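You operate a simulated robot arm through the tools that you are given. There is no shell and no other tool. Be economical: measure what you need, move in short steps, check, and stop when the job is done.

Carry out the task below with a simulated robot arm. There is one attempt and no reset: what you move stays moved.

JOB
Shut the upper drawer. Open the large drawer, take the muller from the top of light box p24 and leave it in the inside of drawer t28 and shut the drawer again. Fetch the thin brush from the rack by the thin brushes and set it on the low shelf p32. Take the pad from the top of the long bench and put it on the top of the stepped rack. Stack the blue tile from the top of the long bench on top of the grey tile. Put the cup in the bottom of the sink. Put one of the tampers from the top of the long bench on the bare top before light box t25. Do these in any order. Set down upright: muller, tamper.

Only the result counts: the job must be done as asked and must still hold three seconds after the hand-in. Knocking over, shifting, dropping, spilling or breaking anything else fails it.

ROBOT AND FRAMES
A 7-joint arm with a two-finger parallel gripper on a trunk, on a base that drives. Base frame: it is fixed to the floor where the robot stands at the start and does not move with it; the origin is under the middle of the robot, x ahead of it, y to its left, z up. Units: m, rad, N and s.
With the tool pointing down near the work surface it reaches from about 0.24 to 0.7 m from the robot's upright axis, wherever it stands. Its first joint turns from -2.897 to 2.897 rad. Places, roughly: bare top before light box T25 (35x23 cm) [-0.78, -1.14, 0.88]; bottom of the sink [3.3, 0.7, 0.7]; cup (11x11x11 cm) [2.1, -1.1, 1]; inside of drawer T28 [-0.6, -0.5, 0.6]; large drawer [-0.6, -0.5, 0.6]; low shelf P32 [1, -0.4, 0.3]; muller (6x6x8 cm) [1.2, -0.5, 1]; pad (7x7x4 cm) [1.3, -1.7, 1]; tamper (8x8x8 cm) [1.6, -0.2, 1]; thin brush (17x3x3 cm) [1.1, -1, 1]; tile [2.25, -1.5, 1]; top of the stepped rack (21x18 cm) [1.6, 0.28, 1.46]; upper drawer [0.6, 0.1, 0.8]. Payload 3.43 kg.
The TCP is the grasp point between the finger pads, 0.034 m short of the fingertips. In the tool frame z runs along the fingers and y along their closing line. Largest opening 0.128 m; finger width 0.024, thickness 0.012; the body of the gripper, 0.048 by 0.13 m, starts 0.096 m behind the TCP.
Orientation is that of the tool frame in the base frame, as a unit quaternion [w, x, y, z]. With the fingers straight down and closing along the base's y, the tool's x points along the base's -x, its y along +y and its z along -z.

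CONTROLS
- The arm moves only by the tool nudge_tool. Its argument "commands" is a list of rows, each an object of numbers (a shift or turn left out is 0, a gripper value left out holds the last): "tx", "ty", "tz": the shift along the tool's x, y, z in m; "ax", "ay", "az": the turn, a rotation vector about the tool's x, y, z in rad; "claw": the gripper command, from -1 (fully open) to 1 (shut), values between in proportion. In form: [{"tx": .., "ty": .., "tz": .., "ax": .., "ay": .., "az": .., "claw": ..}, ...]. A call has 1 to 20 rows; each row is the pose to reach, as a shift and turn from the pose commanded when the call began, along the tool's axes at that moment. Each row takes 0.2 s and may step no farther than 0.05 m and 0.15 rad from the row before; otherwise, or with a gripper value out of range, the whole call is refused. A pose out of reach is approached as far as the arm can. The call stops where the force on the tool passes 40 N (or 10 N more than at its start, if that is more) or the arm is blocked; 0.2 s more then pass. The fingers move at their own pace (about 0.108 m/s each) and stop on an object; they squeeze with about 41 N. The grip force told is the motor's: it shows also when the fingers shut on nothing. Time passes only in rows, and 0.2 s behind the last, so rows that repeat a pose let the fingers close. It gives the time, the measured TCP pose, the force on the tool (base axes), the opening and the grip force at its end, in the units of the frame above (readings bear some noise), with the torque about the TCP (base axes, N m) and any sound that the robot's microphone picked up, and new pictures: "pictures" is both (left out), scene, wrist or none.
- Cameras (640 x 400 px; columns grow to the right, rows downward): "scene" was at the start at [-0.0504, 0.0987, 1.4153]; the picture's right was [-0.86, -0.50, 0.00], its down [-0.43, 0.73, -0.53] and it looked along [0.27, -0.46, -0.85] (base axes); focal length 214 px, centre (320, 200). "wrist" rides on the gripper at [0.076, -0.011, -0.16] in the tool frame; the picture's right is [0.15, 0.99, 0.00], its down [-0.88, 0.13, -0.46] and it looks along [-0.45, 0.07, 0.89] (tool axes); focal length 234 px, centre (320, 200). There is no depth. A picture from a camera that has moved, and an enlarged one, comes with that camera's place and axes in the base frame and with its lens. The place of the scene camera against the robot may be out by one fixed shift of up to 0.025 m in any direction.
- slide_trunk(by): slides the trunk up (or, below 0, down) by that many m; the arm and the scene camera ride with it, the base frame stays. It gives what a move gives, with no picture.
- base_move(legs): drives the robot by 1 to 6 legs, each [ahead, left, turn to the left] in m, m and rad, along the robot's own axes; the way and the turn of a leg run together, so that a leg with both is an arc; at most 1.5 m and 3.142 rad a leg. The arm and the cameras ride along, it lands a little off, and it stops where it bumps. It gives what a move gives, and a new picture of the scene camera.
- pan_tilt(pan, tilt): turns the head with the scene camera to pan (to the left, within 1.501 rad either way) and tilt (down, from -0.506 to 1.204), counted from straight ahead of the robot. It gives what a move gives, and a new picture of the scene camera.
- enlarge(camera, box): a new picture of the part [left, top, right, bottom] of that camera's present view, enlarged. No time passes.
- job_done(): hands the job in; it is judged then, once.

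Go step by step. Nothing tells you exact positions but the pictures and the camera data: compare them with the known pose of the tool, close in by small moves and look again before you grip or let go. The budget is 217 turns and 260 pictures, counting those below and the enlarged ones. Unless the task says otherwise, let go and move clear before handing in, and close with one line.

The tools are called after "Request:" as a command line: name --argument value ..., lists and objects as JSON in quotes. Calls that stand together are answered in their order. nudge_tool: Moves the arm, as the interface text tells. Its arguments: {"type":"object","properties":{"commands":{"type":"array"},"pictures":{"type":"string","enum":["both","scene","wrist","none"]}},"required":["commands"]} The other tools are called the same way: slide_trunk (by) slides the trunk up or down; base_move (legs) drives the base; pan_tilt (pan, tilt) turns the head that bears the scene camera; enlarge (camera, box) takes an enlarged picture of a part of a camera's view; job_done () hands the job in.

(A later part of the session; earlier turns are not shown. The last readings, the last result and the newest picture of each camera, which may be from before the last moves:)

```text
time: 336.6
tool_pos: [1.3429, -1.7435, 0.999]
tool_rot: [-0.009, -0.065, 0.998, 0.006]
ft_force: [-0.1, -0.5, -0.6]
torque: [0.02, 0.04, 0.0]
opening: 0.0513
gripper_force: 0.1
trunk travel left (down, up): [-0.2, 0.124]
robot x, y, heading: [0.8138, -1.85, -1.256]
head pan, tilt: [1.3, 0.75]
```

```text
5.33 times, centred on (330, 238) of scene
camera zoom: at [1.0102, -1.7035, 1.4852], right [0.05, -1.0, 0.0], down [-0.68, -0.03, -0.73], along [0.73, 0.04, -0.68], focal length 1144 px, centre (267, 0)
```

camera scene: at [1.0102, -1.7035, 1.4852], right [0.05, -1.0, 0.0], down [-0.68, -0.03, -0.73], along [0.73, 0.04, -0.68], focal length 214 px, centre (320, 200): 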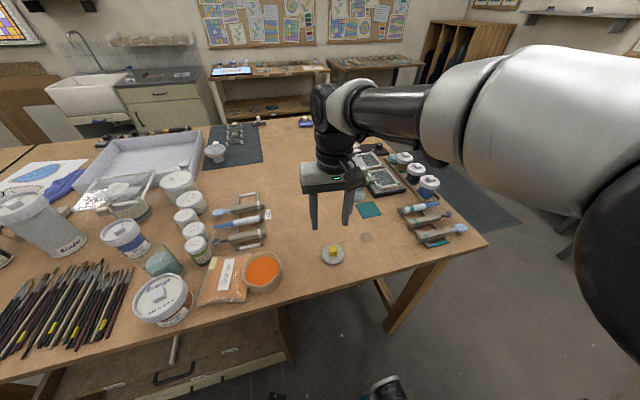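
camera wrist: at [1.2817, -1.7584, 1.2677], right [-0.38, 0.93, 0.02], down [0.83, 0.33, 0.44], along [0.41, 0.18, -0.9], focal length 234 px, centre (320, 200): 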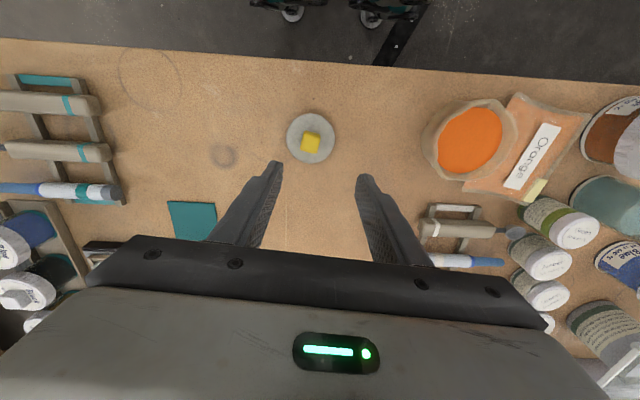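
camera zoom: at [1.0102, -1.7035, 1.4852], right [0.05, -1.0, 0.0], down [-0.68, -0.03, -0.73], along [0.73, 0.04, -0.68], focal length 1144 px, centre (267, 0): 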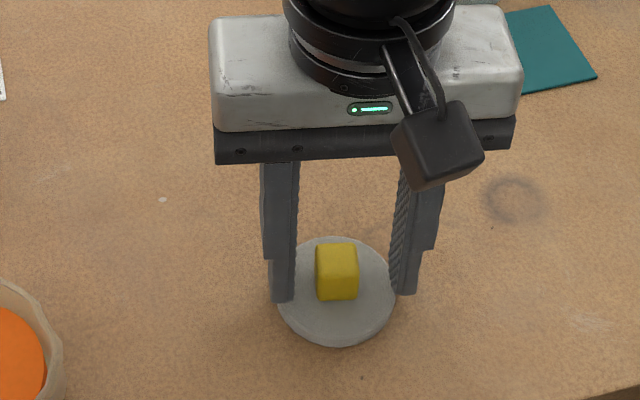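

Centred at knob base height. Close and lift.

Request:
nudge_tool --commands '[{"tz": 0.002, "claw": 0.5}, {"tz": 0.002, "claw": 0.8}, {"tz": 0.002, "claw": 1}, {"tz": 0.002, "claw": 1}]' --pictures "none"

Request:
nudge_tool --commands '[{"tz": -0.01}, {"tz": -0.04}, {"tz": -0.08}, {"tz": -0.12}, {"tz": -0.16}, {"tz": -0.2}]' --pictures "wrist"

```text
time: 337.6
tool_pos: [1.3429, -1.7424, 0.9992]
tool_rot: [-0.008, -0.066, 0.998, 0.006]
ft_force: [-0.4, -0.5, 3.0]
torque: [-0.06, 0.01, -0.04]
opening: 0.0205
gripper_force: 41.2
trunk travel left (down, up): [-0.2, 0.124]
robot x, y, heading: [0.8165, -1.8556, -1.249]
head pan, tilt: [1.3, 0.75]
```

```text
time: 338.9
tool_pos: [1.3477, -1.7434, 1.1957]
tool_rot: [-0.008, -0.065, 0.998, 0.006]
ft_force: [0.1, -0.8, -0.4]
torque: [-0.02, 0.02, 0.03]
opening: 0.0206
gripper_force: 41.2
trunk travel left (down, up): [-0.2, 0.124]
robot x, y, heading: [0.8182, -1.8552, -1.251]
head pan, tilt: [1.3, 0.75]
camera wrist: at [1.276, -1.7661, 1.3555], right [-0.27, 0.96, 0.01], down [0.86, 0.24, 0.44], along [0.42, 0.13, -0.9], focal length 234 px, centre (320, 200)
```

wrist: 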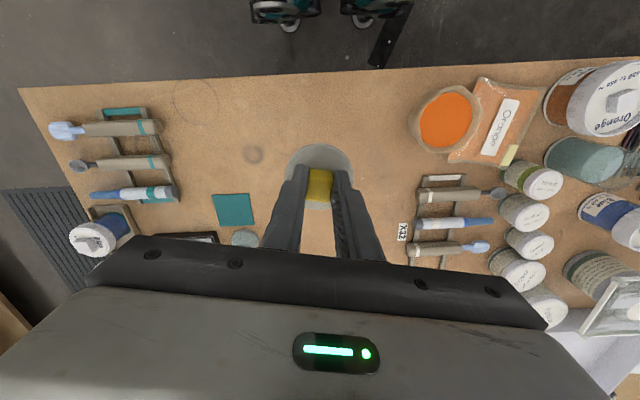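

Pad held. I swing the arm forward and drive back round the right end to the rack at the rear.

Request:
nudge_tool --commands '[{"tx": 0.0284, "ty": -0.0303, "az": 0.0956}, {"tx": 0.0569, "ty": -0.0606, "az": 0.1912}, {"tx": 0.0853, "ty": -0.0909, "az": 0.2869}, {"tx": 0.1138, "ty": -0.1212, "az": 0.3825}, {"tx": 0.1422, "ty": -0.1516, "az": 0.4781}, {"tx": 0.1706, "ty": -0.1819, "az": 0.5737}, {"tx": 0.1991, "ty": -0.2122, "az": 0.6694}, {"tx": 0.2275, "ty": -0.2425, "az": 0.765}, {"tx": 0.2559, "ty": -0.2728, "az": 0.8606}, {"tx": 0.2844, "ty": -0.3031, "az": 0.9562}, {"tx": 0.3128, "ty": -0.3334, "az": 1.0519}, {"tx": 0.3413, "ty": -0.3638, "az": 1.1475}, {"tx": 0.3697, "ty": -0.3941, "az": 1.2431}, {"tx": 0.3981, "ty": -0.4244, "az": 1.3388}, {"tx": 0.4266, "ty": -0.4547, "az": 1.4344}, {"tx": 0.455, "ty": -0.485, "az": 1.53}]' --pictures "none"

Request:
base_move --legs '[[1.08, 0, -0.02], [0, 1.5, 0], [0, 0.42, 0], [-1.0, 0.02, 0]]'

```text
time: 342.4
tool_pos: [0.9619, -2.2864, 1.1969]
tool_rot: [-0.01, 0.645, 0.764, -0.002]
ft_force: [-0.3, -0.2, 0.9]
torque: [-0.01, 0.02, -0.02]
opening: 0.0207
gripper_force: 41.4
trunk travel left (down, up): [-0.2, 0.124]
robot x, y, heading: [0.8177, -1.8575, -1.255]
head pan, tilt: [1.3, 0.75]
```

```text
time: 371.0
tool_pos: [2.8544, -1.8164, 1.1978]
tool_rot: [-0.01, 0.659, 0.752, -0.002]
ft_force: [0.1, -0.7, -0.9]
torque: [0.0, -0.02, 0.05]
opening: 0.0201
gripper_force: 40.7
trunk travel left (down, up): [-0.2, 0.124]
robot x, y, heading: [2.7287, -1.3845, -1.289]
head pan, tilt: [1.3, 0.75]
camera scene: at [2.9238, -1.2362, 1.4852], right [0.01, -1.0, 0.0], down [-0.68, -0.01, -0.73], along [0.73, 0.01, -0.68], focal length 214 px, centre (320, 200)
```

scene: 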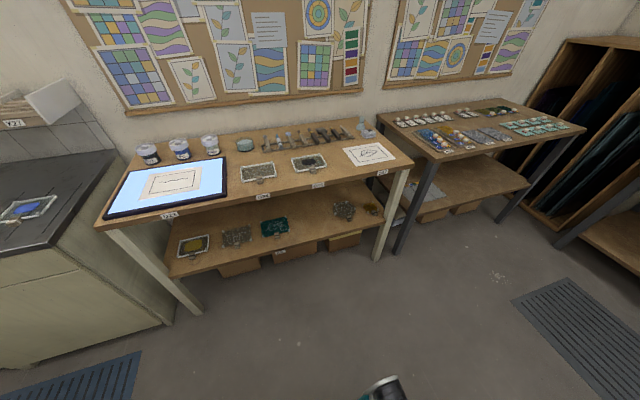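

Request:
base_move --legs '[[-1.5, 0, 0.0], [-0.3, 0, 0]]'

Request:
slide_trunk --by 0.12

Request:
pan_tilt --pan -1.4 --tilt 0.4

```text
time: 380.3
tool_pos: [2.344, -0.0455, 1.1987]
tool_rot: [-0.01, 0.661, 0.75, -0.001]
ft_force: [-0.5, -0.5, 0.6]
torque: [-0.01, 0.0, 0.01]
opening: 0.0205
gripper_force: 41.0
trunk travel left (down, up): [-0.2, 0.124]
robot x, y, heading: [2.2199, 0.3922, -1.294]
head pan, tilt: [1.3, 0.75]
camera scene: at [2.4181, 0.5324, 1.4852], right [0.01, -1.0, 0.0], down [-0.68, 0.0, -0.73], along [0.73, 0.0, -0.68], focal length 214 px, centre (320, 200)
```

scene: 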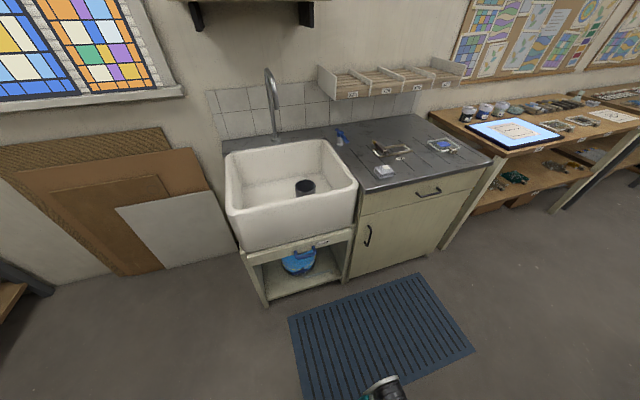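

```text
time: 381.8
tool_pos: [2.3439, -0.047, 1.3176]
tool_rot: [-0.01, 0.661, 0.75, -0.002]
ft_force: [0.0, 1.0, 0.2]
torque: [0.02, -0.01, -0.02]
opening: 0.0205
gripper_force: 40.7
trunk travel left (down, up): [-0.32, 0.004]
robot x, y, heading: [2.224, 0.3903, -1.295]
head pan, tilt: [1.3, 0.75]
```

```text
time: 384.2
tool_pos: [2.3446, -0.0458, 1.3177]
tool_rot: [-0.01, 0.662, 0.75, -0.003]
ft_force: [-1.0, 0.1, 0.2]
torque: [0.01, -0.02, 0.01]
opening: 0.0206
gripper_force: 41.2
trunk travel left (down, up): [-0.32, 0.004]
robot x, y, heading: [2.2171, 0.3872, -1.299]
head pan, tilt: [-1.4, 0.4]
camera scene: at [2.2517, 0.4918, 1.6363], right [-0.43, 0.9, 0.0], down [0.35, 0.17, -0.92], along [-0.83, -0.4, -0.39], focal length 214 px, centre (320, 200)
```

scene: 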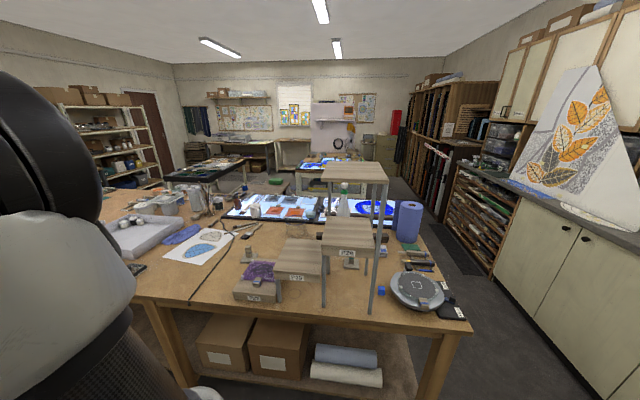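

Request:
enlarge --camera "scene" --box '[220, 140, 460, 290]'

```text
2.67 times, centred on (340, 215) of scene
camera zoom: at [2.2517, 0.4918, 1.6363], right [-0.43, 0.9, 0.0], down [0.35, 0.17, -0.92], along [-0.83, -0.4, -0.39], focal length 572 px, centre (267, 160)
```

zoom: 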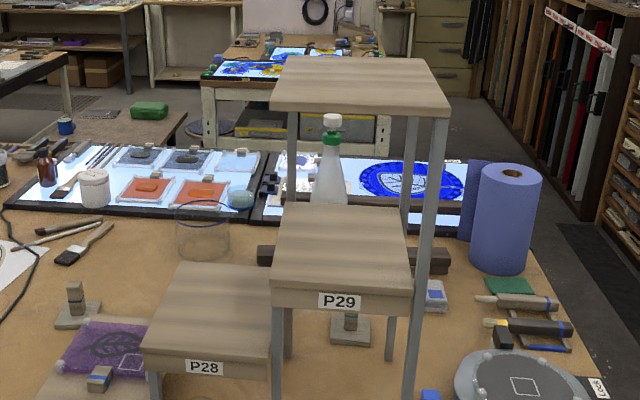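

Rack top centre is about (1.61,0.30,1.46). I sidle in and swing the pad above it, rising first.

Request:
base_move --legs '[[0, -0.1, 0]]'

Request:
nudge_tool --commands '[{"tz": -0.045}, {"tz": -0.09}, {"tz": -0.135}, {"tz": -0.18}, {"tx": 0.0278, "ty": -0.0362, "tz": -0.184, "az": 0.098}, {"tx": 0.0556, "ty": -0.0724, "tz": -0.188, "az": 0.196}, {"tx": 0.0834, "ty": -0.1086, "tz": -0.192, "az": 0.294}, {"tx": 0.1113, "ty": -0.1448, "tz": -0.196, "az": 0.392}, {"tx": 0.1391, "ty": -0.1809, "tz": -0.2, "az": 0.49}, {"tx": 0.1669, "ty": -0.2171, "tz": -0.204, "az": 0.588}, {"tx": 0.1947, "ty": -0.2533, "tz": -0.208, "az": 0.686}, {"tx": 0.2225, "ty": -0.2895, "tz": -0.212, "az": 0.784}, {"tx": 0.2503, "ty": -0.3257, "tz": -0.216, "az": 0.882}, {"tx": 0.2781, "ty": -0.3619, "tz": -0.22, "az": 0.98}, {"tx": 0.3059, "ty": -0.3981, "tz": -0.224, "az": 1.078}, {"tx": 0.3338, "ty": -0.4343, "tz": -0.228, "az": 1.176}]'

```text
time: 385.8
tool_pos: [2.2493, -0.0727, 1.3166]
tool_rot: [-0.01, 0.661, 0.75, -0.002]
ft_force: [0.1, -0.1, 0.0]
torque: [0.0, 0.0, -0.02]
opening: 0.0206
gripper_force: 40.7
trunk travel left (down, up): [-0.32, 0.004]
robot x, y, heading: [2.1209, 0.3631, -1.295]
head pan, tilt: [-1.4, 0.4]
camera scene: at [2.1562, 0.4648, 1.6363], right [-0.43, 0.9, 0.0], down [0.35, 0.17, -0.92], along [-0.83, -0.4, -0.39], focal length 214 px, centre (320, 200)
```

scene: 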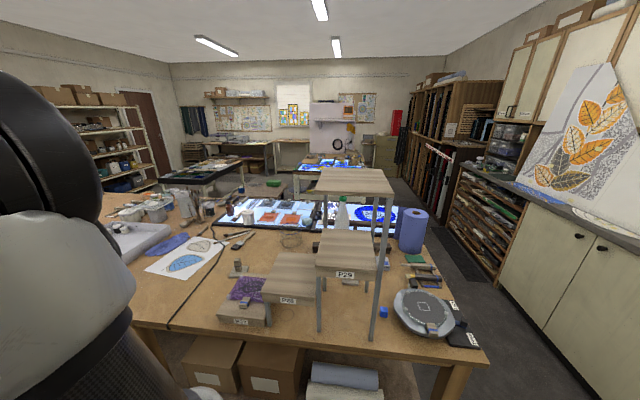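

```text
time: 389.2
tool_pos: [1.7788, 0.203, 1.5462]
tool_rot: [-0.006, 0.966, 0.259, -0.009]
ft_force: [-2.9, 3.4, -1.2]
torque: [-0.52, -0.3, 0.03]
opening: 0.0205
gripper_force: 40.4
out of reach, approached as far as the arm can: row 16
trunk travel left (down, up): [-0.32, 0.004]
robot x, y, heading: [2.1239, 0.3623, -1.296]
head pan, tilt: [-1.4, 0.4]
camera scene: at [2.1533, 0.468, 1.6361], right [-0.43, 0.9, 0.0], down [0.35, 0.17, -0.92], along [-0.83, -0.4, -0.39], focal length 214 px, centre (320, 200)
camera wrist: at [1.84, 0.2499, 1.7037], right [0.62, -0.78, -0.02], down [-0.69, -0.56, 0.47], along [-0.37, -0.28, -0.89], focal length 234 px, centre (320, 200)
```

scene: 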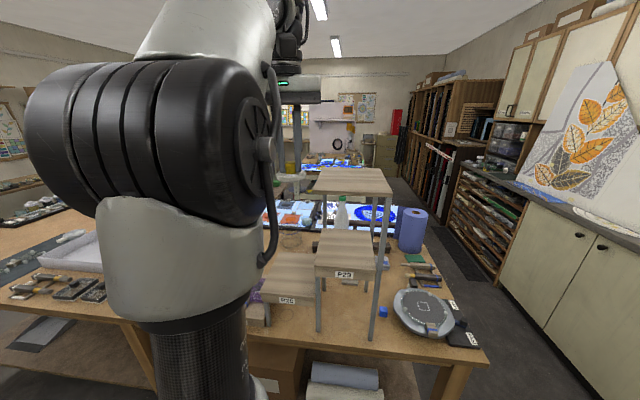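
wrist: 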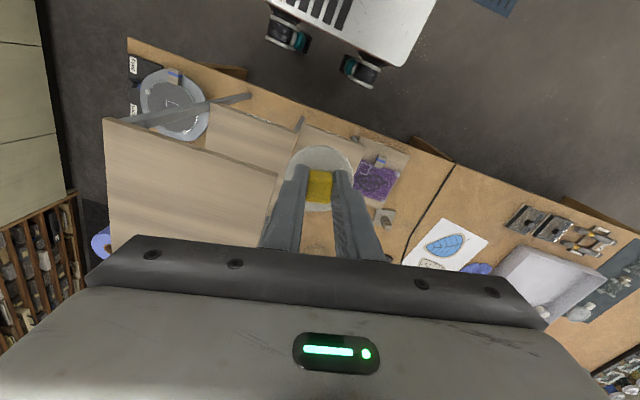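

Pad is just beside the rack top at safe height. I continue inward over it.

Request:
nudge_tool --commands '[{"tx": -0.0192, "ty": -0.0302, "az": 0.08}, {"tx": -0.0384, "ty": -0.0604, "az": 0.16}, {"tx": -0.0576, "ty": -0.0906, "az": 0.24}, {"tx": -0.0768, "ty": -0.1208, "az": 0.32}, {"tx": -0.096, "ty": -0.151, "az": 0.4}]'

```text
time: 390.4
tool_pos: [1.6718, 0.2794, 1.5124]
tool_rot: [-0.007, 0.998, 0.066, -0.008]
ft_force: [1.1, -0.6, 0.3]
torque: [0.04, 0.04, -0.02]
opening: 0.0206
gripper_force: 41.0
out of reach, approached as far as the arm can: row 1, 2, 3, 4, 5
trunk travel left (down, up): [-0.32, 0.004]
robot x, y, heading: [2.1239, 0.363, -1.297]
head pan, tilt: [-1.4, 0.4]
camera scene: at [2.1565, 0.4645, 1.6363], right [-0.43, 0.9, 0.0], down [0.35, 0.17, -0.92], along [-0.83, -0.4, -0.39], focal length 214 px, centre (320, 200)
camera wrist: at [1.7469, 0.2987, 1.6707], right [0.27, -0.96, -0.02], down [-0.85, -0.25, 0.47], along [-0.45, -0.12, -0.88], focal length 234 px, centre (320, 200)
```

scene: 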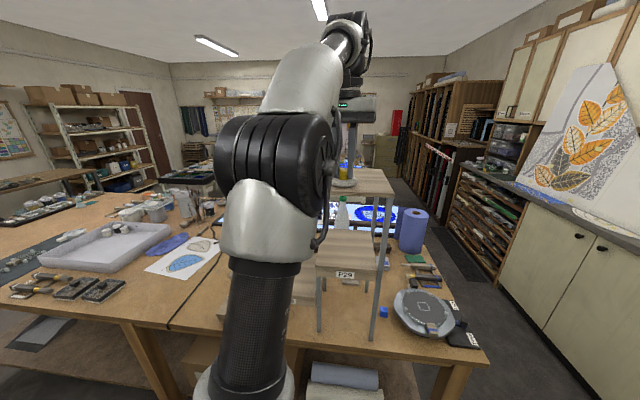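
wrist: 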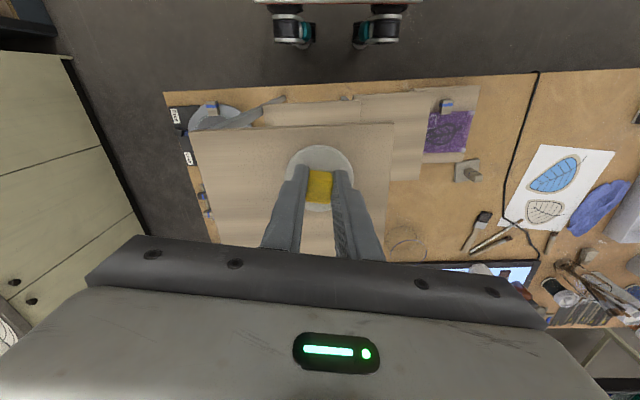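

The arm's height limit drops the tool at this radius. I pull back and up, bring the base 7 cm closer, then go in again.

Request:
nudge_tool --commands '[{"tx": 0.015, "ty": 0.008, "tz": -0.01}, {"tx": 0.035, "ty": 0.02, "tz": -0.02}, {"tx": 0.052, "ty": 0.03, "tz": -0.027}, {"tx": 0.07, "ty": 0.04, "tz": -0.034}]' --pictures "none"

Request:
base_move --legs '[[-0.0, -0.07, 0]]'

```text
time: 391.4
tool_pos: [1.7494, 0.251, 1.5424]
tool_rot: [-0.006, 0.998, 0.06, -0.01]
ft_force: [0.2, -0.5, -0.6]
torque: [-0.03, 0.01, 0.0]
opening: 0.0205
gripper_force: 41.2
trunk travel left (down, up): [-0.32, 0.004]
robot x, y, heading: [2.1254, 0.3652, -1.295]
head pan, tilt: [-1.4, 0.4]
```

```text
time: 392.7
tool_pos: [1.6813, 0.2314, 1.5418]
tool_rot: [-0.005, 0.998, 0.061, -0.01]
ft_force: [-0.4, 0.4, -0.4]
torque: [0.01, -0.02, 0.01]
opening: 0.0206
gripper_force: 40.9
trunk travel left (down, up): [-0.32, 0.004]
robot x, y, heading: [2.0582, 0.3432, -1.291]
head pan, tilt: [-1.4, 0.4]
camera scene: at [2.0886, 0.4456, 1.6363], right [-0.43, 0.9, 0.0], down [0.35, 0.17, -0.92], along [-0.83, -0.4, -0.39], focal length 214 px, centre (320, 200)
```

scene: 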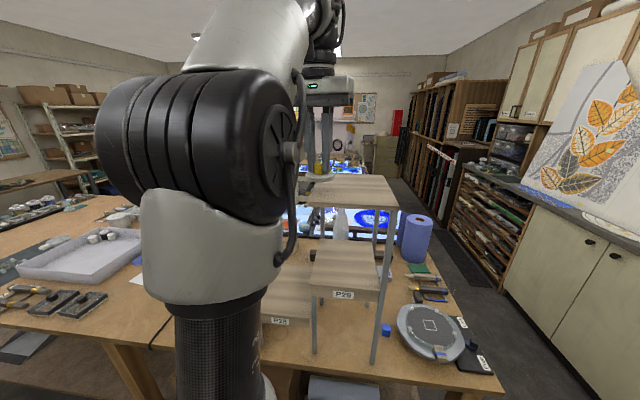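

Request:
nudge_tool --commands '[{"tx": -0.015, "ty": -0.02, "tz": 0.004}, {"tx": -0.034, "ty": -0.042, "tz": 0.008}, {"tx": -0.052, "ty": -0.062, "tz": 0.012}]'

Request:
enlarge --camera "scene" --box '[280, 110, 420, 197]'

```text
time: 393.5
tool_pos: [1.6231, 0.2874, 1.5287]
tool_rot: [-0.005, 0.998, 0.06, -0.012]
ft_force: [-0.4, 0.2, -0.1]
torque: [0.0, -0.04, 0.01]
opening: 0.0205
gripper_force: 41.3
out of reach, approached as far as the arm can: row 3
trunk travel left (down, up): [-0.32, 0.004]
robot x, y, heading: [2.0555, 0.3453, -1.291]
head pan, tilt: [-1.4, 0.4]
camera scene: at [2.0885, 0.4459, 1.6363], right [-0.43, 0.9, 0.0], down [0.35, 0.17, -0.92], along [-0.83, -0.4, -0.39], focal length 214 px, centre (320, 200)
camera wrist: at [1.7002, 0.3072, 1.6861], right [0.26, -0.96, -0.02], down [-0.85, -0.24, 0.47], along [-0.46, -0.11, -0.88], focal length 234 px, centre (320, 200)
```

scene: 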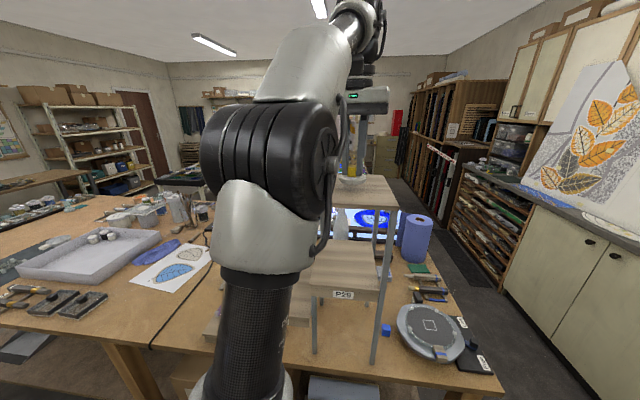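
wrist: 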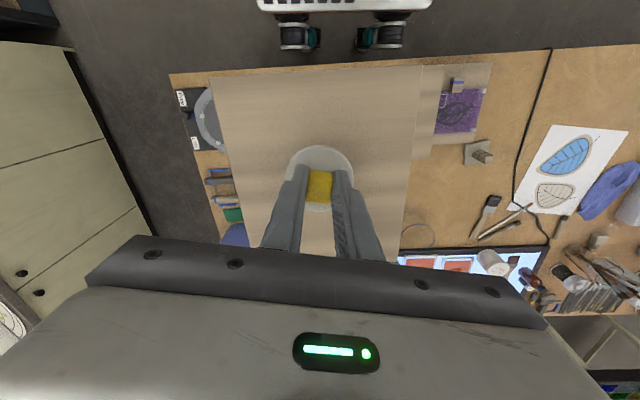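

```text
4.57 times, centred on (350, 154) of scene
camera zoom: at [2.0885, 0.4459, 1.6363], right [-0.43, 0.9, 0.0], down [0.35, 0.17, -0.92], along [-0.83, -0.4, -0.39], focal length 980 px, centre (183, 413)
```

zoom: 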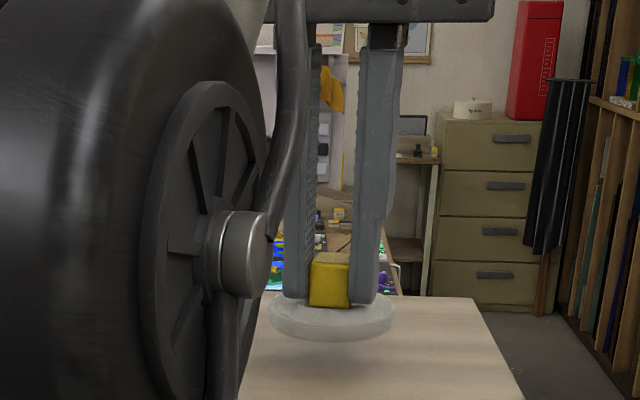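

Centred over the rack top. Lowering in 2–3 mm steps.

Request:
nudge_tool --commands '[{"tz": 0.004}, {"tz": 0.007}, {"tz": 0.01}, {"tz": 0.0125}, {"tz": 0.015}, {"tz": 0.0175}, {"tz": 0.02}]' --pictures "none"

Request:
enlarge --camera "scene" --box '[280, 110, 420, 197]'

```text
time: 395.1
tool_pos: [1.6222, 0.2864, 1.5099]
tool_rot: [-0.006, 0.998, 0.061, -0.01]
ft_force: [0.0, 0.1, -0.7]
torque: [-0.02, -0.02, -0.01]
opening: 0.0206
gripper_force: 40.9
trunk travel left (down, up): [-0.32, 0.004]
robot x, y, heading: [2.0581, 0.3393, -1.297]
head pan, tilt: [-1.4, 0.4]
```

```text
4.57 times, centred on (350, 154) of scene
camera zoom: at [2.0889, 0.4458, 1.6363], right [-0.43, 0.9, 0.0], down [0.35, 0.17, -0.92], along [-0.83, -0.4, -0.39], focal length 980 px, centre (183, 413)
```

zoom: 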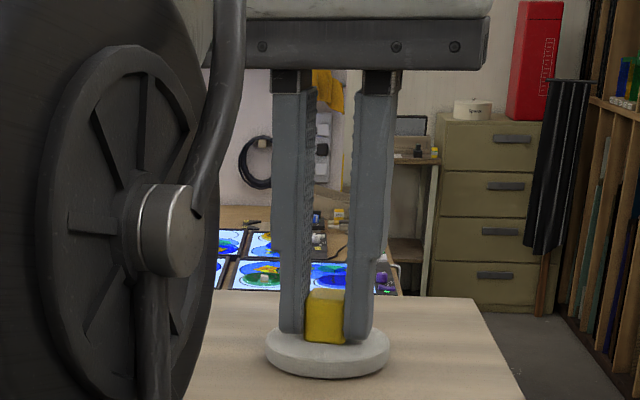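

Request:
nudge_tool --commands '[{"tz": 0.0015}, {"tz": 0.003}, {"tz": 0.0045}, {"tz": 0.006}]' --pictures "none"

Request:
enlarge --camera "scene" --box '[280, 110, 420, 197]'

```text
time: 396.1
tool_pos: [1.6245, 0.2862, 1.5093]
tool_rot: [-0.006, 0.998, 0.06, -0.018]
ft_force: [0.0, -0.6, 14.7]
torque: [-0.05, -0.31, -0.03]
opening: 0.0207
gripper_force: 40.7
trunk travel left (down, up): [-0.32, 0.004]
robot x, y, heading: [2.0545, 0.3418, -1.295]
head pan, tilt: [-1.4, 0.4]
stopped in row 4: the force on the tool passed its limit at 43 N (the readings are from after the stop); the commanded pose is now the measured one
```

```text
4.57 times, centred on (350, 154) of scene
camera zoom: at [2.0897, 0.4459, 1.6361], right [-0.43, 0.9, 0.0], down [0.35, 0.17, -0.92], along [-0.83, -0.4, -0.39], focal length 980 px, centre (183, 413)
```

zoom: 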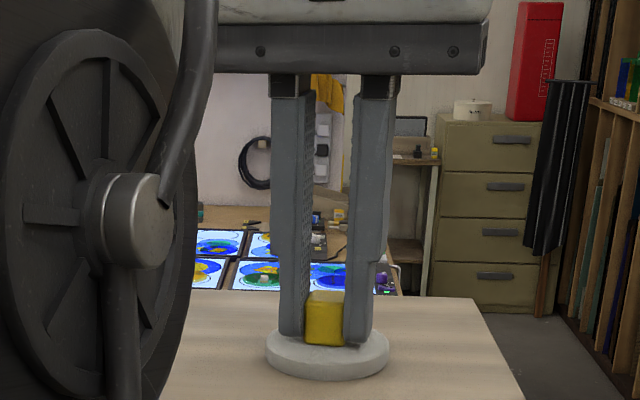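

Contact. I open, rise what I can and slide out along the gap direction.

Request:
nudge_tool --commands '[{"tz": -0.001, "claw": 0.6}, {"tz": -0.001, "claw": 0.4}, {"tz": -0.001, "claw": 0.2}, {"tz": -0.008}, {"tx": 0.01, "tz": -0.015}, {"tx": 0.03, "tz": -0.022}, {"tx": 0.05, "tz": -0.03}, {"tx": 0.07, "tz": -0.035}, {"tx": 0.09, "ty": 0.02, "tz": -0.035}]'

Request:
enlarge --camera "scene" --box '[260, 110, 440, 222]'

```text
time: 398.1
tool_pos: [1.7183, 0.2761, 1.5383]
tool_rot: [-0.004, 0.998, 0.061, -0.017]
ft_force: [-0.3, 0.4, 0.0]
torque: [0.01, 0.02, 0.01]
opening: 0.0513
gripper_force: 0.0
trunk travel left (down, up): [-0.32, 0.004]
robot x, y, heading: [2.0579, 0.3438, -1.291]
head pan, tilt: [-1.4, 0.4]
camera scene: at [2.0892, 0.4457, 1.6363], right [-0.43, 0.9, 0.0], down [0.35, 0.17, -0.92], along [-0.83, -0.4, -0.39], focal length 214 px, centre (320, 200)
camera wrist: at [1.7952, 0.2949, 1.6956], right [0.26, -0.96, -0.02], down [-0.84, -0.24, 0.48], along [-0.47, -0.11, -0.88], focal length 234 px, centre (320, 200)
```

scene: 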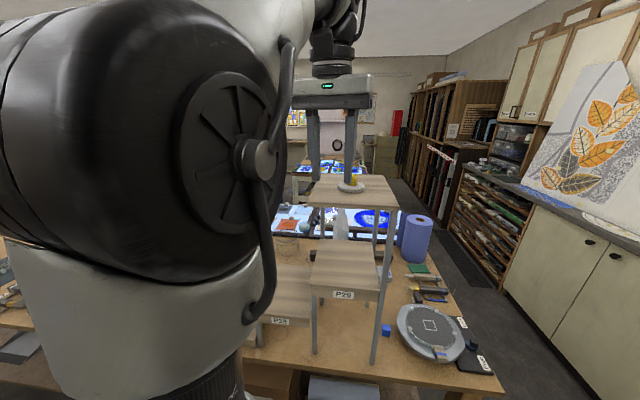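
wrist: 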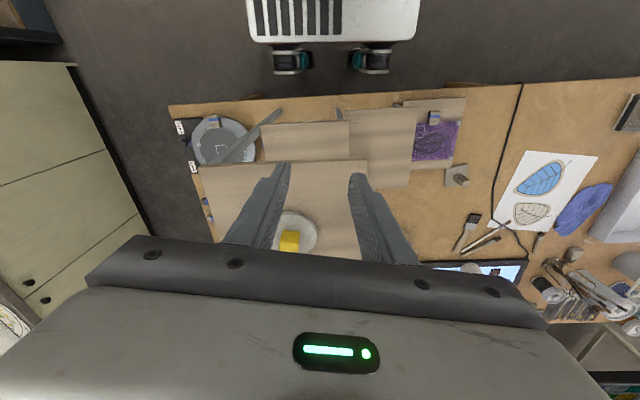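

```text
3.56 times, centred on (350, 166) of scene
camera zoom: at [2.0892, 0.4457, 1.6363], right [-0.43, 0.9, 0.0], down [0.35, 0.17, -0.92], along [-0.83, -0.4, -0.39], focal length 763 px, centre (213, 321)
```

zoom: 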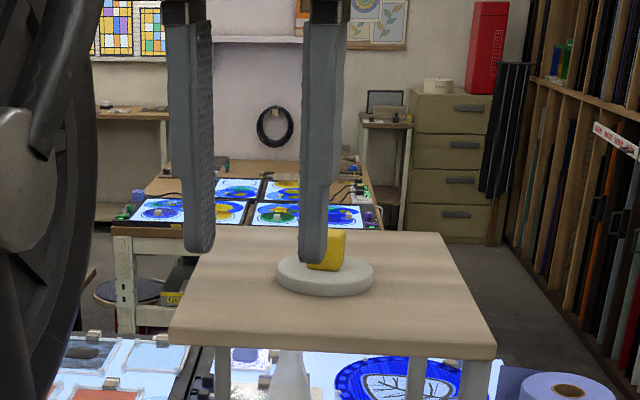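

The pad sits on the rack's top. I swing the arm off to the front, then go for the tamper.

Request:
nudge_tool --commands '[{"tx": 0.032, "ty": 0.0322, "az": -0.11}, {"tx": 0.064, "ty": 0.0645, "az": -0.22}, {"tx": 0.096, "ty": 0.0967, "az": -0.33}, {"tx": 0.128, "ty": 0.1289, "az": -0.44}, {"tx": 0.16, "ty": 0.1612, "az": -0.55}, {"tx": 0.192, "ty": 0.1934, "az": -0.66}, {"tx": 0.224, "ty": 0.2256, "tz": 0.01, "az": -0.77}, {"tx": 0.256, "ty": 0.2578, "tz": 0.03, "az": -0.88}, {"tx": 0.288, "ty": 0.2901, "tz": 0.05, "az": -0.99}, {"tx": 0.32, "ty": 0.3223, "tz": 0.07, "az": -1.1}, {"tx": 0.352, "ty": 0.3545, "tz": 0.09, "az": -1.21}, {"tx": 0.384, "ty": 0.3868, "tz": 0.11, "az": -1.32}, {"tx": 0.416, "ty": 0.419, "tz": 0.13, "az": -1.43}]' --pictures "none"

Request:
slide_trunk --by -0.15

Request:
base_move --legs '[[0.1, 0.03, 0], [0.3, -0.03, 0]]'

Request:
pan_tilt --pan -1.4 --tilt 0.8

```text
time: 400.9
tool_pos: [2.1719, -0.0879, 1.3933]
tool_rot: [-0.014, 0.714, 0.7, -0.008]
ft_force: [0.6, -0.2, 0.3]
torque: [0.02, -0.03, 0.02]
opening: 0.0515
gripper_force: 0.0
trunk travel left (down, up): [-0.32, 0.004]
robot x, y, heading: [2.0555, 0.3415, -1.294]
head pan, tilt: [-1.4, 0.4]
```

```text
time: 402.6
tool_pos: [2.1706, -0.0867, 1.2446]
tool_rot: [-0.015, 0.715, 0.699, -0.008]
ft_force: [0.9, 0.5, -0.3]
torque: [-0.01, 0.02, -0.04]
opening: 0.0513
gripper_force: 0.1
trunk travel left (down, up): [-0.17, 0.154]
robot x, y, heading: [2.0554, 0.3417, -1.293]
head pan, tilt: [-1.4, 0.4]
```

```text
time: 405.5
tool_pos: [2.2797, -0.4772, 1.2424]
tool_rot: [-0.015, 0.716, 0.698, -0.009]
ft_force: [-0.9, 0.7, -0.2]
torque: [0.04, -0.04, 0.02]
opening: 0.051
gripper_force: 0.0
trunk travel left (down, up): [-0.17, 0.154]
robot x, y, heading: [2.1675, -0.0491, -1.301]
head pan, tilt: [-1.4, 0.4]
camera scene: at [2.1976, 0.0564, 1.4863], right [-0.43, 0.9, 0.0], down [0.35, 0.17, -0.92], along [-0.83, -0.4, -0.39], focal length 214 px, centre (320, 200)
```

scene: 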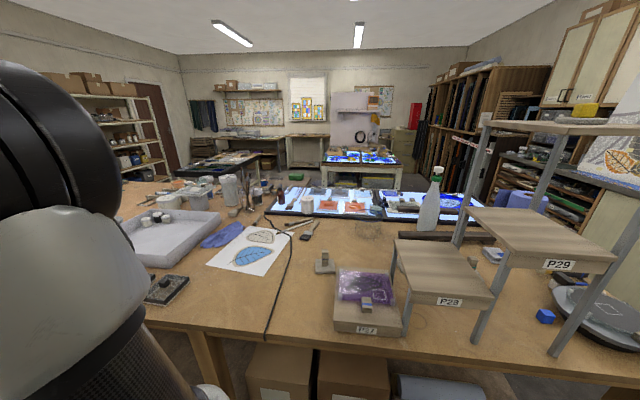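

```text
time: 406.3
tool_pos: [2.2792, -0.4768, 1.2428]
tool_rot: [-0.015, 0.715, 0.699, -0.007]
ft_force: [0.1, -0.2, -0.1]
torque: [0.01, 0.02, -0.02]
opening: 0.0513
gripper_force: 0.0
trunk travel left (down, up): [-0.17, 0.154]
robot x, y, heading: [2.1684, -0.0459, -1.302]
head pan, tilt: [-1.4, 0.799]
camera scene: at [2.2084, 0.0616, 1.4513], right [-0.43, 0.9, 0.0], down [0.65, 0.31, -0.7], along [-0.63, -0.3, -0.72], focal length 214 px, centre (320, 200)
```

scene: 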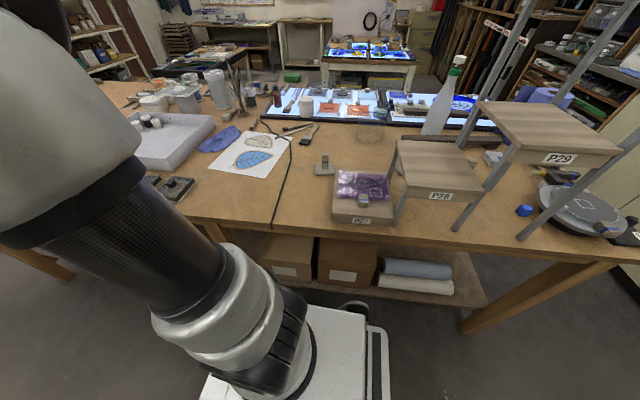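

Request:
nudge_tool --commands '[{"tx": 0.0161, "ty": -0.041, "az": 0.0788, "claw": 0.1}, {"tx": 0.0321, "ty": -0.082, "az": 0.1575}, {"tx": 0.0482, "ty": -0.123, "az": 0.2363}, {"tx": 0.0643, "ty": -0.164, "az": 0.315}, {"tx": 0.0803, "ty": -0.205, "az": 0.3938}, {"tx": 0.0964, "ty": -0.246, "az": 0.4725}, {"tx": 0.1124, "ty": -0.287, "az": 0.5513}, {"tx": 0.1285, "ty": -0.328, "az": 0.63}, {"tx": 0.1446, "ty": -0.369, "az": 0.7088}, {"tx": 0.1606, "ty": -0.41, "az": 0.7875}, {"tx": 0.1767, "ty": -0.451, "az": 0.8663}, {"tx": 0.1928, "ty": -0.492, "az": 0.945}, {"tx": 0.2088, "ty": -0.533, "az": 1.0238}, {"tx": 0.2249, "ty": -0.574, "az": 1.1025}, {"tx": 0.2409, "ty": -0.615, "az": 1.1813}, {"tx": 0.257, "ty": -0.656, "az": 1.26}]' --pictures "wrist"

Request:
enlarge --camera "wrist" --box '[220, 90, 420, 215]'

```text
time: 409.7
tool_pos: [1.6314, -0.2031, 1.2679]
tool_rot: [-0.006, 0.99, 0.143, -0.015]
ft_force: [0.5, 0.2, 0.4]
torque: [0.01, 0.05, 0.0]
opening: 0.0573
gripper_force: 0.1
trunk travel left (down, up): [-0.17, 0.154]
robot x, y, heading: [2.1643, -0.0477, -1.296]
head pan, tilt: [-1.4, 0.799]
camera wrist: at [1.7047, -0.1731, 1.4248], right [0.42, -0.91, -0.02], down [-0.79, -0.38, 0.48], along [-0.44, -0.18, -0.88], focal length 234 px, centre (320, 200)
```

wrist: 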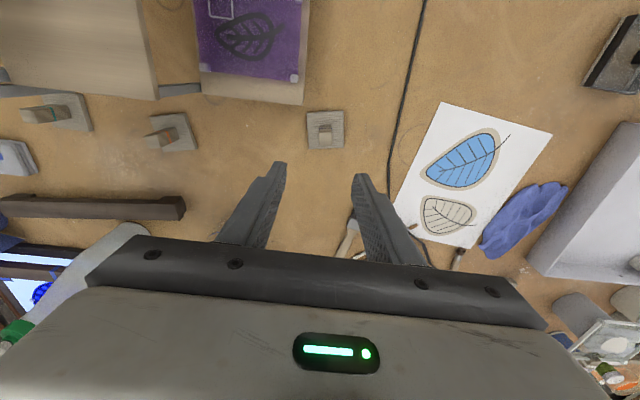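

```text
3.20 times, centred on (320, 152) of wrist
camera zoom: at [1.7047, -0.1731, 1.4248], right [0.42, -0.91, -0.02], down [-0.79, -0.38, 0.48], along [-0.44, -0.18, -0.88], focal length 749 px, centre (320, 352)
```

zoom: 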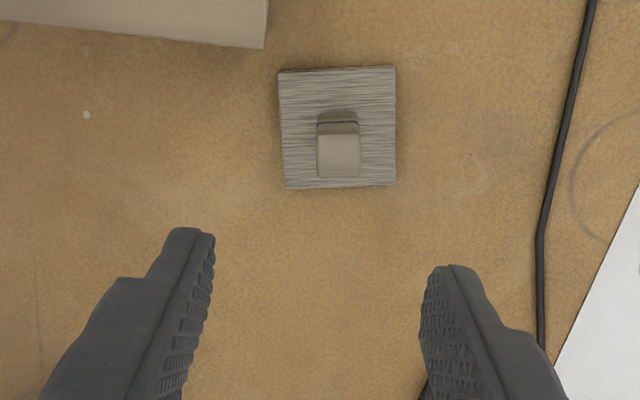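

Request:
nudge_tool --commands '[{"tx": -0.008, "ty": 0.003, "tz": 0.04, "az": -0.09}, {"tx": -0.0168, "ty": 0.006, "tz": 0.08, "az": -0.18}, {"tx": -0.0168, "ty": 0.006, "tz": 0.12, "az": -0.18}, {"tx": -0.0168, "ty": 0.006, "tz": 0.16, "az": -0.18}]' --pictures "none"

Request:
enlarge --camera "wrist" --box '[220, 110, 420, 235]'

Request:
enlarge --camera "scene" --box '[250, 100, 410, 200]'

```text
time: 410.7
tool_pos: [1.613, -0.2153, 1.1069]
tool_rot: [-0.008, 0.973, 0.232, -0.014]
ft_force: [0.9, -0.5, 0.1]
torque: [0.0, 0.04, 0.02]
opening: 0.0574
gripper_force: 0.1
trunk travel left (down, up): [-0.17, 0.154]
robot x, y, heading: [2.168, -0.0469, -1.296]
head pan, tilt: [-1.4, 0.799]
```

```text
3.20 times, centred on (320, 172) of wrist
camera zoom: at [1.6778, -0.172, 1.264], right [0.58, -0.82, -0.03], down [-0.71, -0.52, 0.47], along [-0.4, -0.25, -0.88], focal length 749 px, centre (320, 288)
```

zoom: 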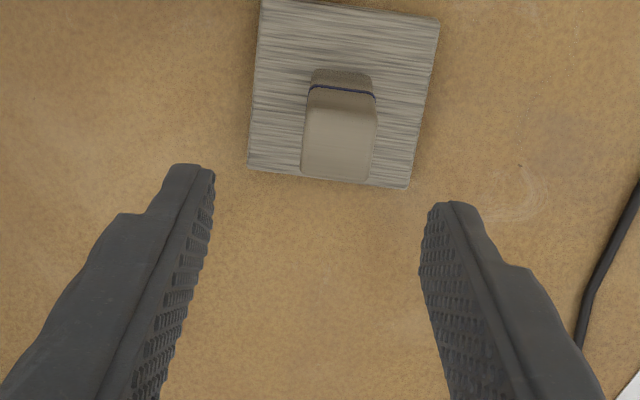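

```text
4.00 times, centred on (330, 150) of scene
camera zoom: at [2.2085, 0.0616, 1.4512], right [-0.43, 0.9, 0.0], down [0.65, 0.31, -0.7], along [-0.63, -0.3, -0.72], focal length 858 px, centre (280, 400)
```

zoom: 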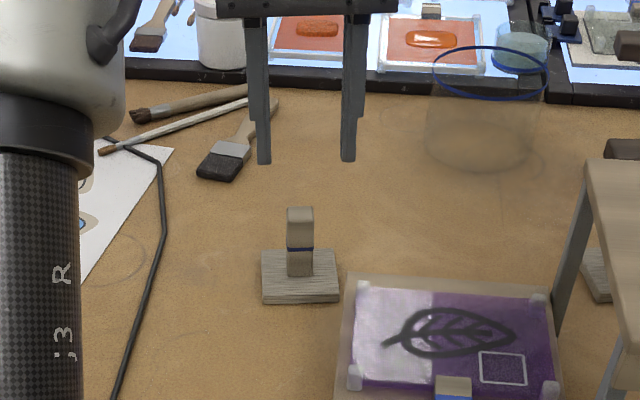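

Request:
nudge_tool --commands '[{"tx": 0.0035, "ty": 0.001, "tz": 0.03, "ax": -0.022, "ay": 0.024}, {"tx": 0.0035, "ty": 0.001, "tz": 0.06, "ax": -0.022, "ay": 0.024}]' --pictures "none"

Request:
enlarge --camera "wrist" --box '[220, 110, 420, 235]'

Request:
enlarge --camera "scene" --box '[250, 100, 410, 200]'

```text
time: 411.3
tool_pos: [1.6114, -0.216, 1.0463]
tool_rot: [0.0, 0.973, 0.232, 0.0]
ft_force: [0.7, 0.7, -0.4]
torque: [0.01, 0.01, -0.03]
opening: 0.0576
gripper_force: 0.2
trunk travel left (down, up): [-0.17, 0.154]
robot x, y, heading: [2.1671, -0.049, -1.302]
head pan, tilt: [-1.4, 0.799]
```

```text
3.20 times, centred on (320, 172) of wrist
camera zoom: at [1.673, -0.1706, 1.2061], right [0.58, -0.82, 0.0], down [-0.73, -0.51, 0.46], along [-0.37, -0.26, -0.89], focal length 749 px, centre (320, 288)
```

zoom: 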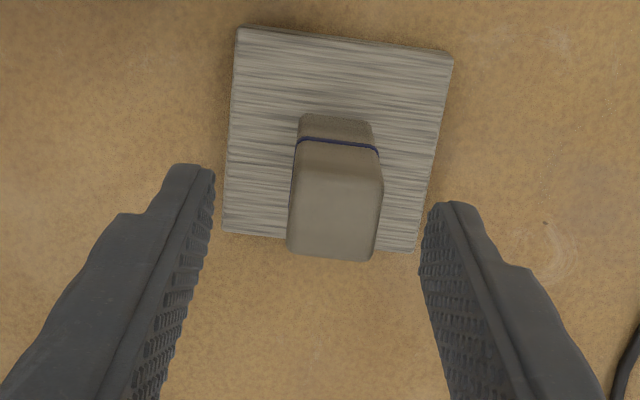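

```text
4.00 times, centred on (330, 150) of scene
camera zoom: at [2.2084, 0.0616, 1.4512], right [-0.43, 0.9, 0.0], down [0.65, 0.31, -0.7], along [-0.63, -0.3, -0.72], focal length 858 px, centre (280, 400)
```

zoom: 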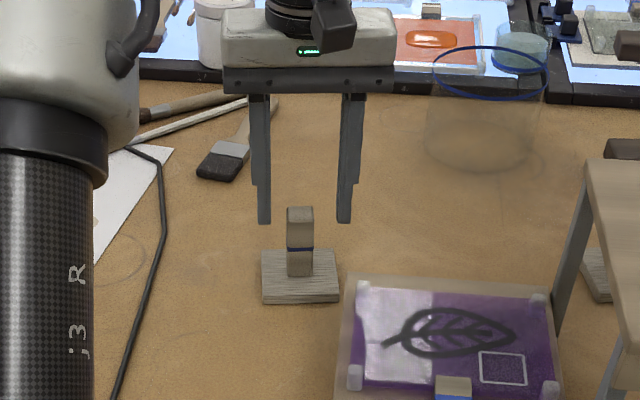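

Request:
nudge_tool --commands '[{"tx": 0.006, "ty": 0.0015, "tz": 0.015}, {"tx": 0.006, "ty": 0.0015, "tz": 0.027}, {"tx": 0.006, "ty": 0.0015, "tz": 0.034}, {"tx": 0.006, "ty": 0.0015, "tz": 0.034, "claw": 0.5}, {"tx": 0.006, "ty": 0.0015, "tz": 0.034, "claw": 0.8}, {"tx": 0.006, "ty": 0.0015, "tz": 0.034, "claw": 1}, {"tx": 0.006, "ty": 0.0015, "tz": 0.034, "claw": 1}]' --pictures "none"

Request:
enlarge --camera "scene" --box '[250, 100, 410, 200]'

```text
time: 412.9
tool_pos: [1.6172, -0.21, 1.0153]
tool_rot: [0.0, 0.973, 0.232, 0.0]
ft_force: [0.1, 0.4, 0.4]
torque: [0.01, 0.05, -0.01]
opening: 0.0237
gripper_force: 40.6
trunk travel left (down, up): [-0.17, 0.154]
robot x, y, heading: [2.1675, -0.0451, -1.301]
head pan, tilt: [-1.4, 0.799]
```

```text
4.00 times, centred on (330, 150) of scene
camera zoom: at [2.2083, 0.0616, 1.4512], right [-0.43, 0.9, 0.0], down [0.65, 0.31, -0.7], along [-0.63, -0.3, -0.72], focal length 858 px, centre (280, 400)
```

zoom: 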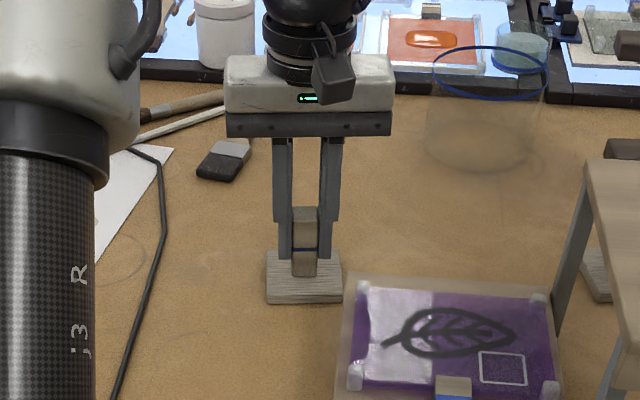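

Tamper gripped. I lift it and swing to the front; then the long way round to T25's left side.

Request:
nudge_tool --commands '[{"tz": -0.045}, {"tz": -0.09}, {"tz": -0.135}, {"tz": -0.18}, {"tx": 0.0298, "ty": 0.0339, "tz": -0.18, "az": -0.086}, {"tx": 0.0596, "ty": 0.0677, "tz": -0.18, "az": -0.172}, {"tx": 0.0894, "ty": 0.1016, "tz": -0.18, "az": -0.258}, {"tx": 0.1193, "ty": 0.1355, "tz": -0.18, "az": -0.344}, {"tx": 0.1491, "ty": 0.1694, "tz": -0.18, "az": -0.43}, {"tx": 0.1789, "ty": 0.2032, "tz": -0.18, "az": -0.516}, {"tx": 0.2087, "ty": 0.2371, "tz": -0.18, "az": -0.602}, {"tx": 0.2385, "ty": 0.271, "tz": -0.18, "az": -0.688}, {"tx": 0.2683, "ty": 0.3049, "tz": -0.18, "az": -0.774}, {"tx": 0.2981, "ty": 0.3388, "tz": -0.18, "az": -0.86}, {"tx": 0.3279, "ty": 0.3726, "tz": -0.18, "az": -0.946}, {"tx": 0.3578, "ty": 0.4065, "tz": -0.18, "az": -1.032}, {"tx": 0.3876, "ty": 0.4404, "tz": -0.18, "az": -1.118}, {"tx": 0.4174, "ty": 0.4743, "tz": -0.18, "az": -1.204}, {"tx": 0.4472, "ty": 0.5081, "tz": -0.18, "az": -1.29}, {"tx": 0.477, "ty": 0.542, "tz": -0.18, "az": -1.376}]' --pictures "none"

Request:
base_move --legs '[[0.2, 0.25, 0], [1.5, 0, 0], [0.6, 0.05, 0], [0, -0.9, 0]]'

```text
time: 417.1
tool_pos: [2.2923, -0.4803, 1.1936]
tool_rot: [-0.001, 0.604, 0.797, 0.0]
ft_force: [-0.1, -0.5, -2.0]
torque: [0.0, -0.01, -0.01]
opening: 0.0236
gripper_force: 41.1
trunk travel left (down, up): [-0.17, 0.154]
robot x, y, heading: [2.1656, -0.0465, -1.299]
head pan, tilt: [-1.4, 0.799]
```

```text
time: 438.6
tool_pos: [2.384, -2.8894, 1.1934]
tool_rot: [-0.001, 0.596, 0.803, 0.002]
ft_force: [0.5, 0.6, -1.5]
torque: [-0.02, 0.04, 0.0]
opening: 0.0236
gripper_force: 40.8
trunk travel left (down, up): [-0.17, 0.154]
robot x, y, heading: [2.2479, -2.458, -1.274]
head pan, tilt: [-1.4, 0.799]
camera scene: at [2.2874, -2.3495, 1.4512], right [-0.45, 0.89, 0.0], down [0.64, 0.32, -0.7], along [-0.62, -0.32, -0.72], focal length 214 px, centre (320, 200)
```

scene: 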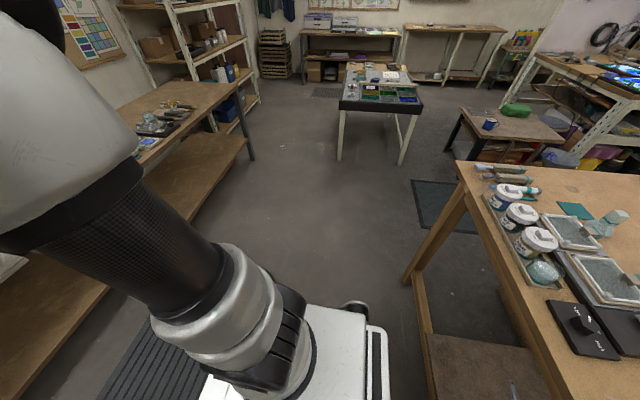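

The route round the glass table looks open. I turn to face along it and go in steps.

Request:
base_move --legs '[[0, 0, -1.575], [0.6, 0.25, 0], [1.15, 0.38, 0]]'

Request:
pan_tilt --pan -0.4 --tilt 0.6

```text
time: 452.0
tool_pos: [0.2881, -3.6778, 1.194]
tool_rot: [0.0, 0.991, 0.136, 0.001]
ft_force: [-0.5, 0.0, -2.5]
torque: [0.01, -0.01, -0.01]
opening: 0.0234
gripper_force: 41.0
trunk travel left (down, up): [-0.17, 0.154]
robot x, y, heading: [0.7198, -3.553, -2.873]
head pan, tilt: [-1.4, 0.799]
camera scene: at [0.8157, -3.5725, 1.4512], right [0.9, 0.43, 0.0], down [0.31, -0.65, -0.7], along [-0.3, 0.63, -0.72], focal length 214 px, centre (320, 200)
```

scene: 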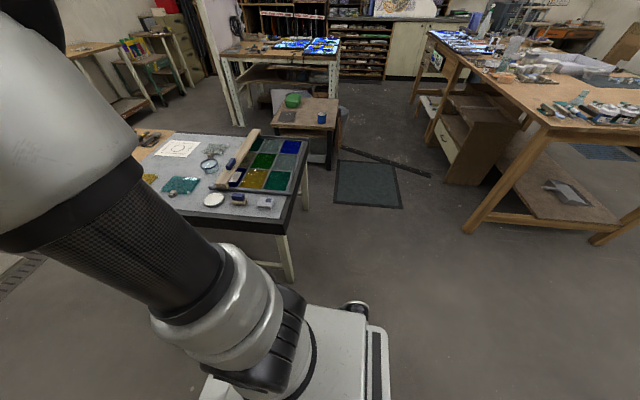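

```text
time: 453.2
tool_pos: [0.2869, -3.6777, 1.1923]
tool_rot: [0.0, 0.991, 0.134, 0.0]
ft_force: [-0.1, 1.1, -1.6]
torque: [-0.02, 0.0, -0.01]
opening: 0.0236
gripper_force: 41.1
trunk travel left (down, up): [-0.17, 0.154]
robot x, y, heading: [0.7238, -3.5542, -2.87]
head pan, tilt: [-0.4, 0.6]
camera scene: at [0.7626, -3.634, 1.4681], right [0.13, 0.99, 0.0], down [0.56, -0.07, -0.82], along [-0.82, 0.11, -0.57], focal length 214 px, centre (320, 200)
```

scene: 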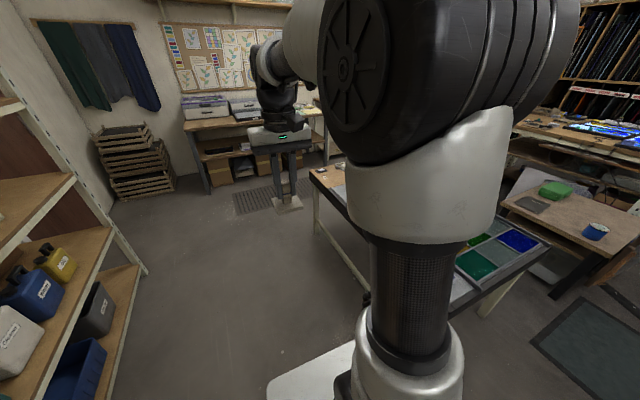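

Request:
base_move --legs '[[1.4, 0.05, 0.02], [0.7, 0, 0], [0, -1.0, 0]]'

Request:
pan_tilt --pan -1.5 --tilt 0.6

```text
time: 473.2
tool_pos: [-1.981, -3.3659, 1.1928]
tool_rot: [0.0, 0.991, 0.137, 0.001]
ft_force: [0.1, -0.1, -1.2]
torque: [0.02, -0.03, -0.02]
opening: 0.0239
gripper_force: 40.3
trunk travel left (down, up): [-0.17, 0.154]
robot x, y, heading: [-1.5505, -3.2379, -2.864]
head pan, tilt: [-0.4, 0.6]
camera scene: at [-1.5067, -3.3194, 1.4681], right [0.12, 0.99, 0.0], down [0.56, -0.07, -0.83], along [-0.82, 0.1, -0.56], focal length 214 px, centre (320, 200)
```

scene: 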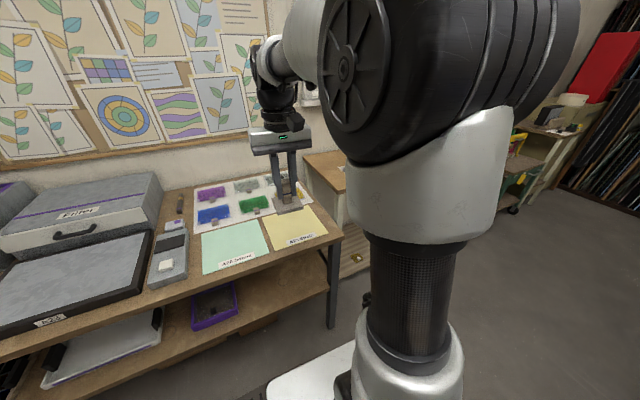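

```text
time: 474.5
tool_pos: [-1.9829, -3.3667, 1.1924]
tool_rot: [0.0, 0.991, 0.137, 0.001]
ft_force: [-0.1, -0.5, -1.1]
torque: [0.0, -0.03, -0.01]
opening: 0.0236
gripper_force: 41.4
trunk travel left (down, up): [-0.17, 0.154]
robot x, y, heading: [-1.5476, -3.2384, -2.867]
head pan, tilt: [-1.499, 0.6]
camera scene: at [-1.4492, -3.2472, 1.4681], right [0.94, 0.34, 0.0], down [0.19, -0.53, -0.83], along [-0.28, 0.78, -0.56], focal length 214 px, centre (320, 200)
```

scene: 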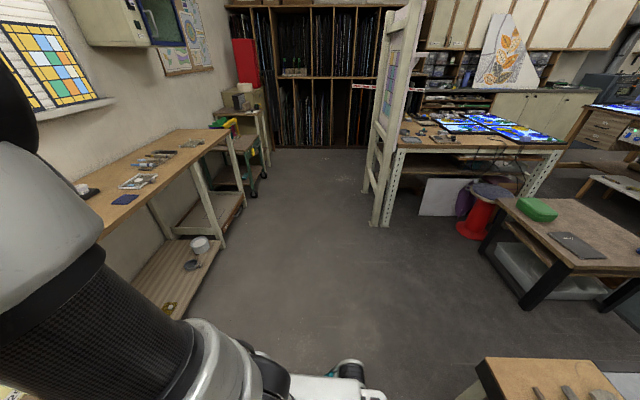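

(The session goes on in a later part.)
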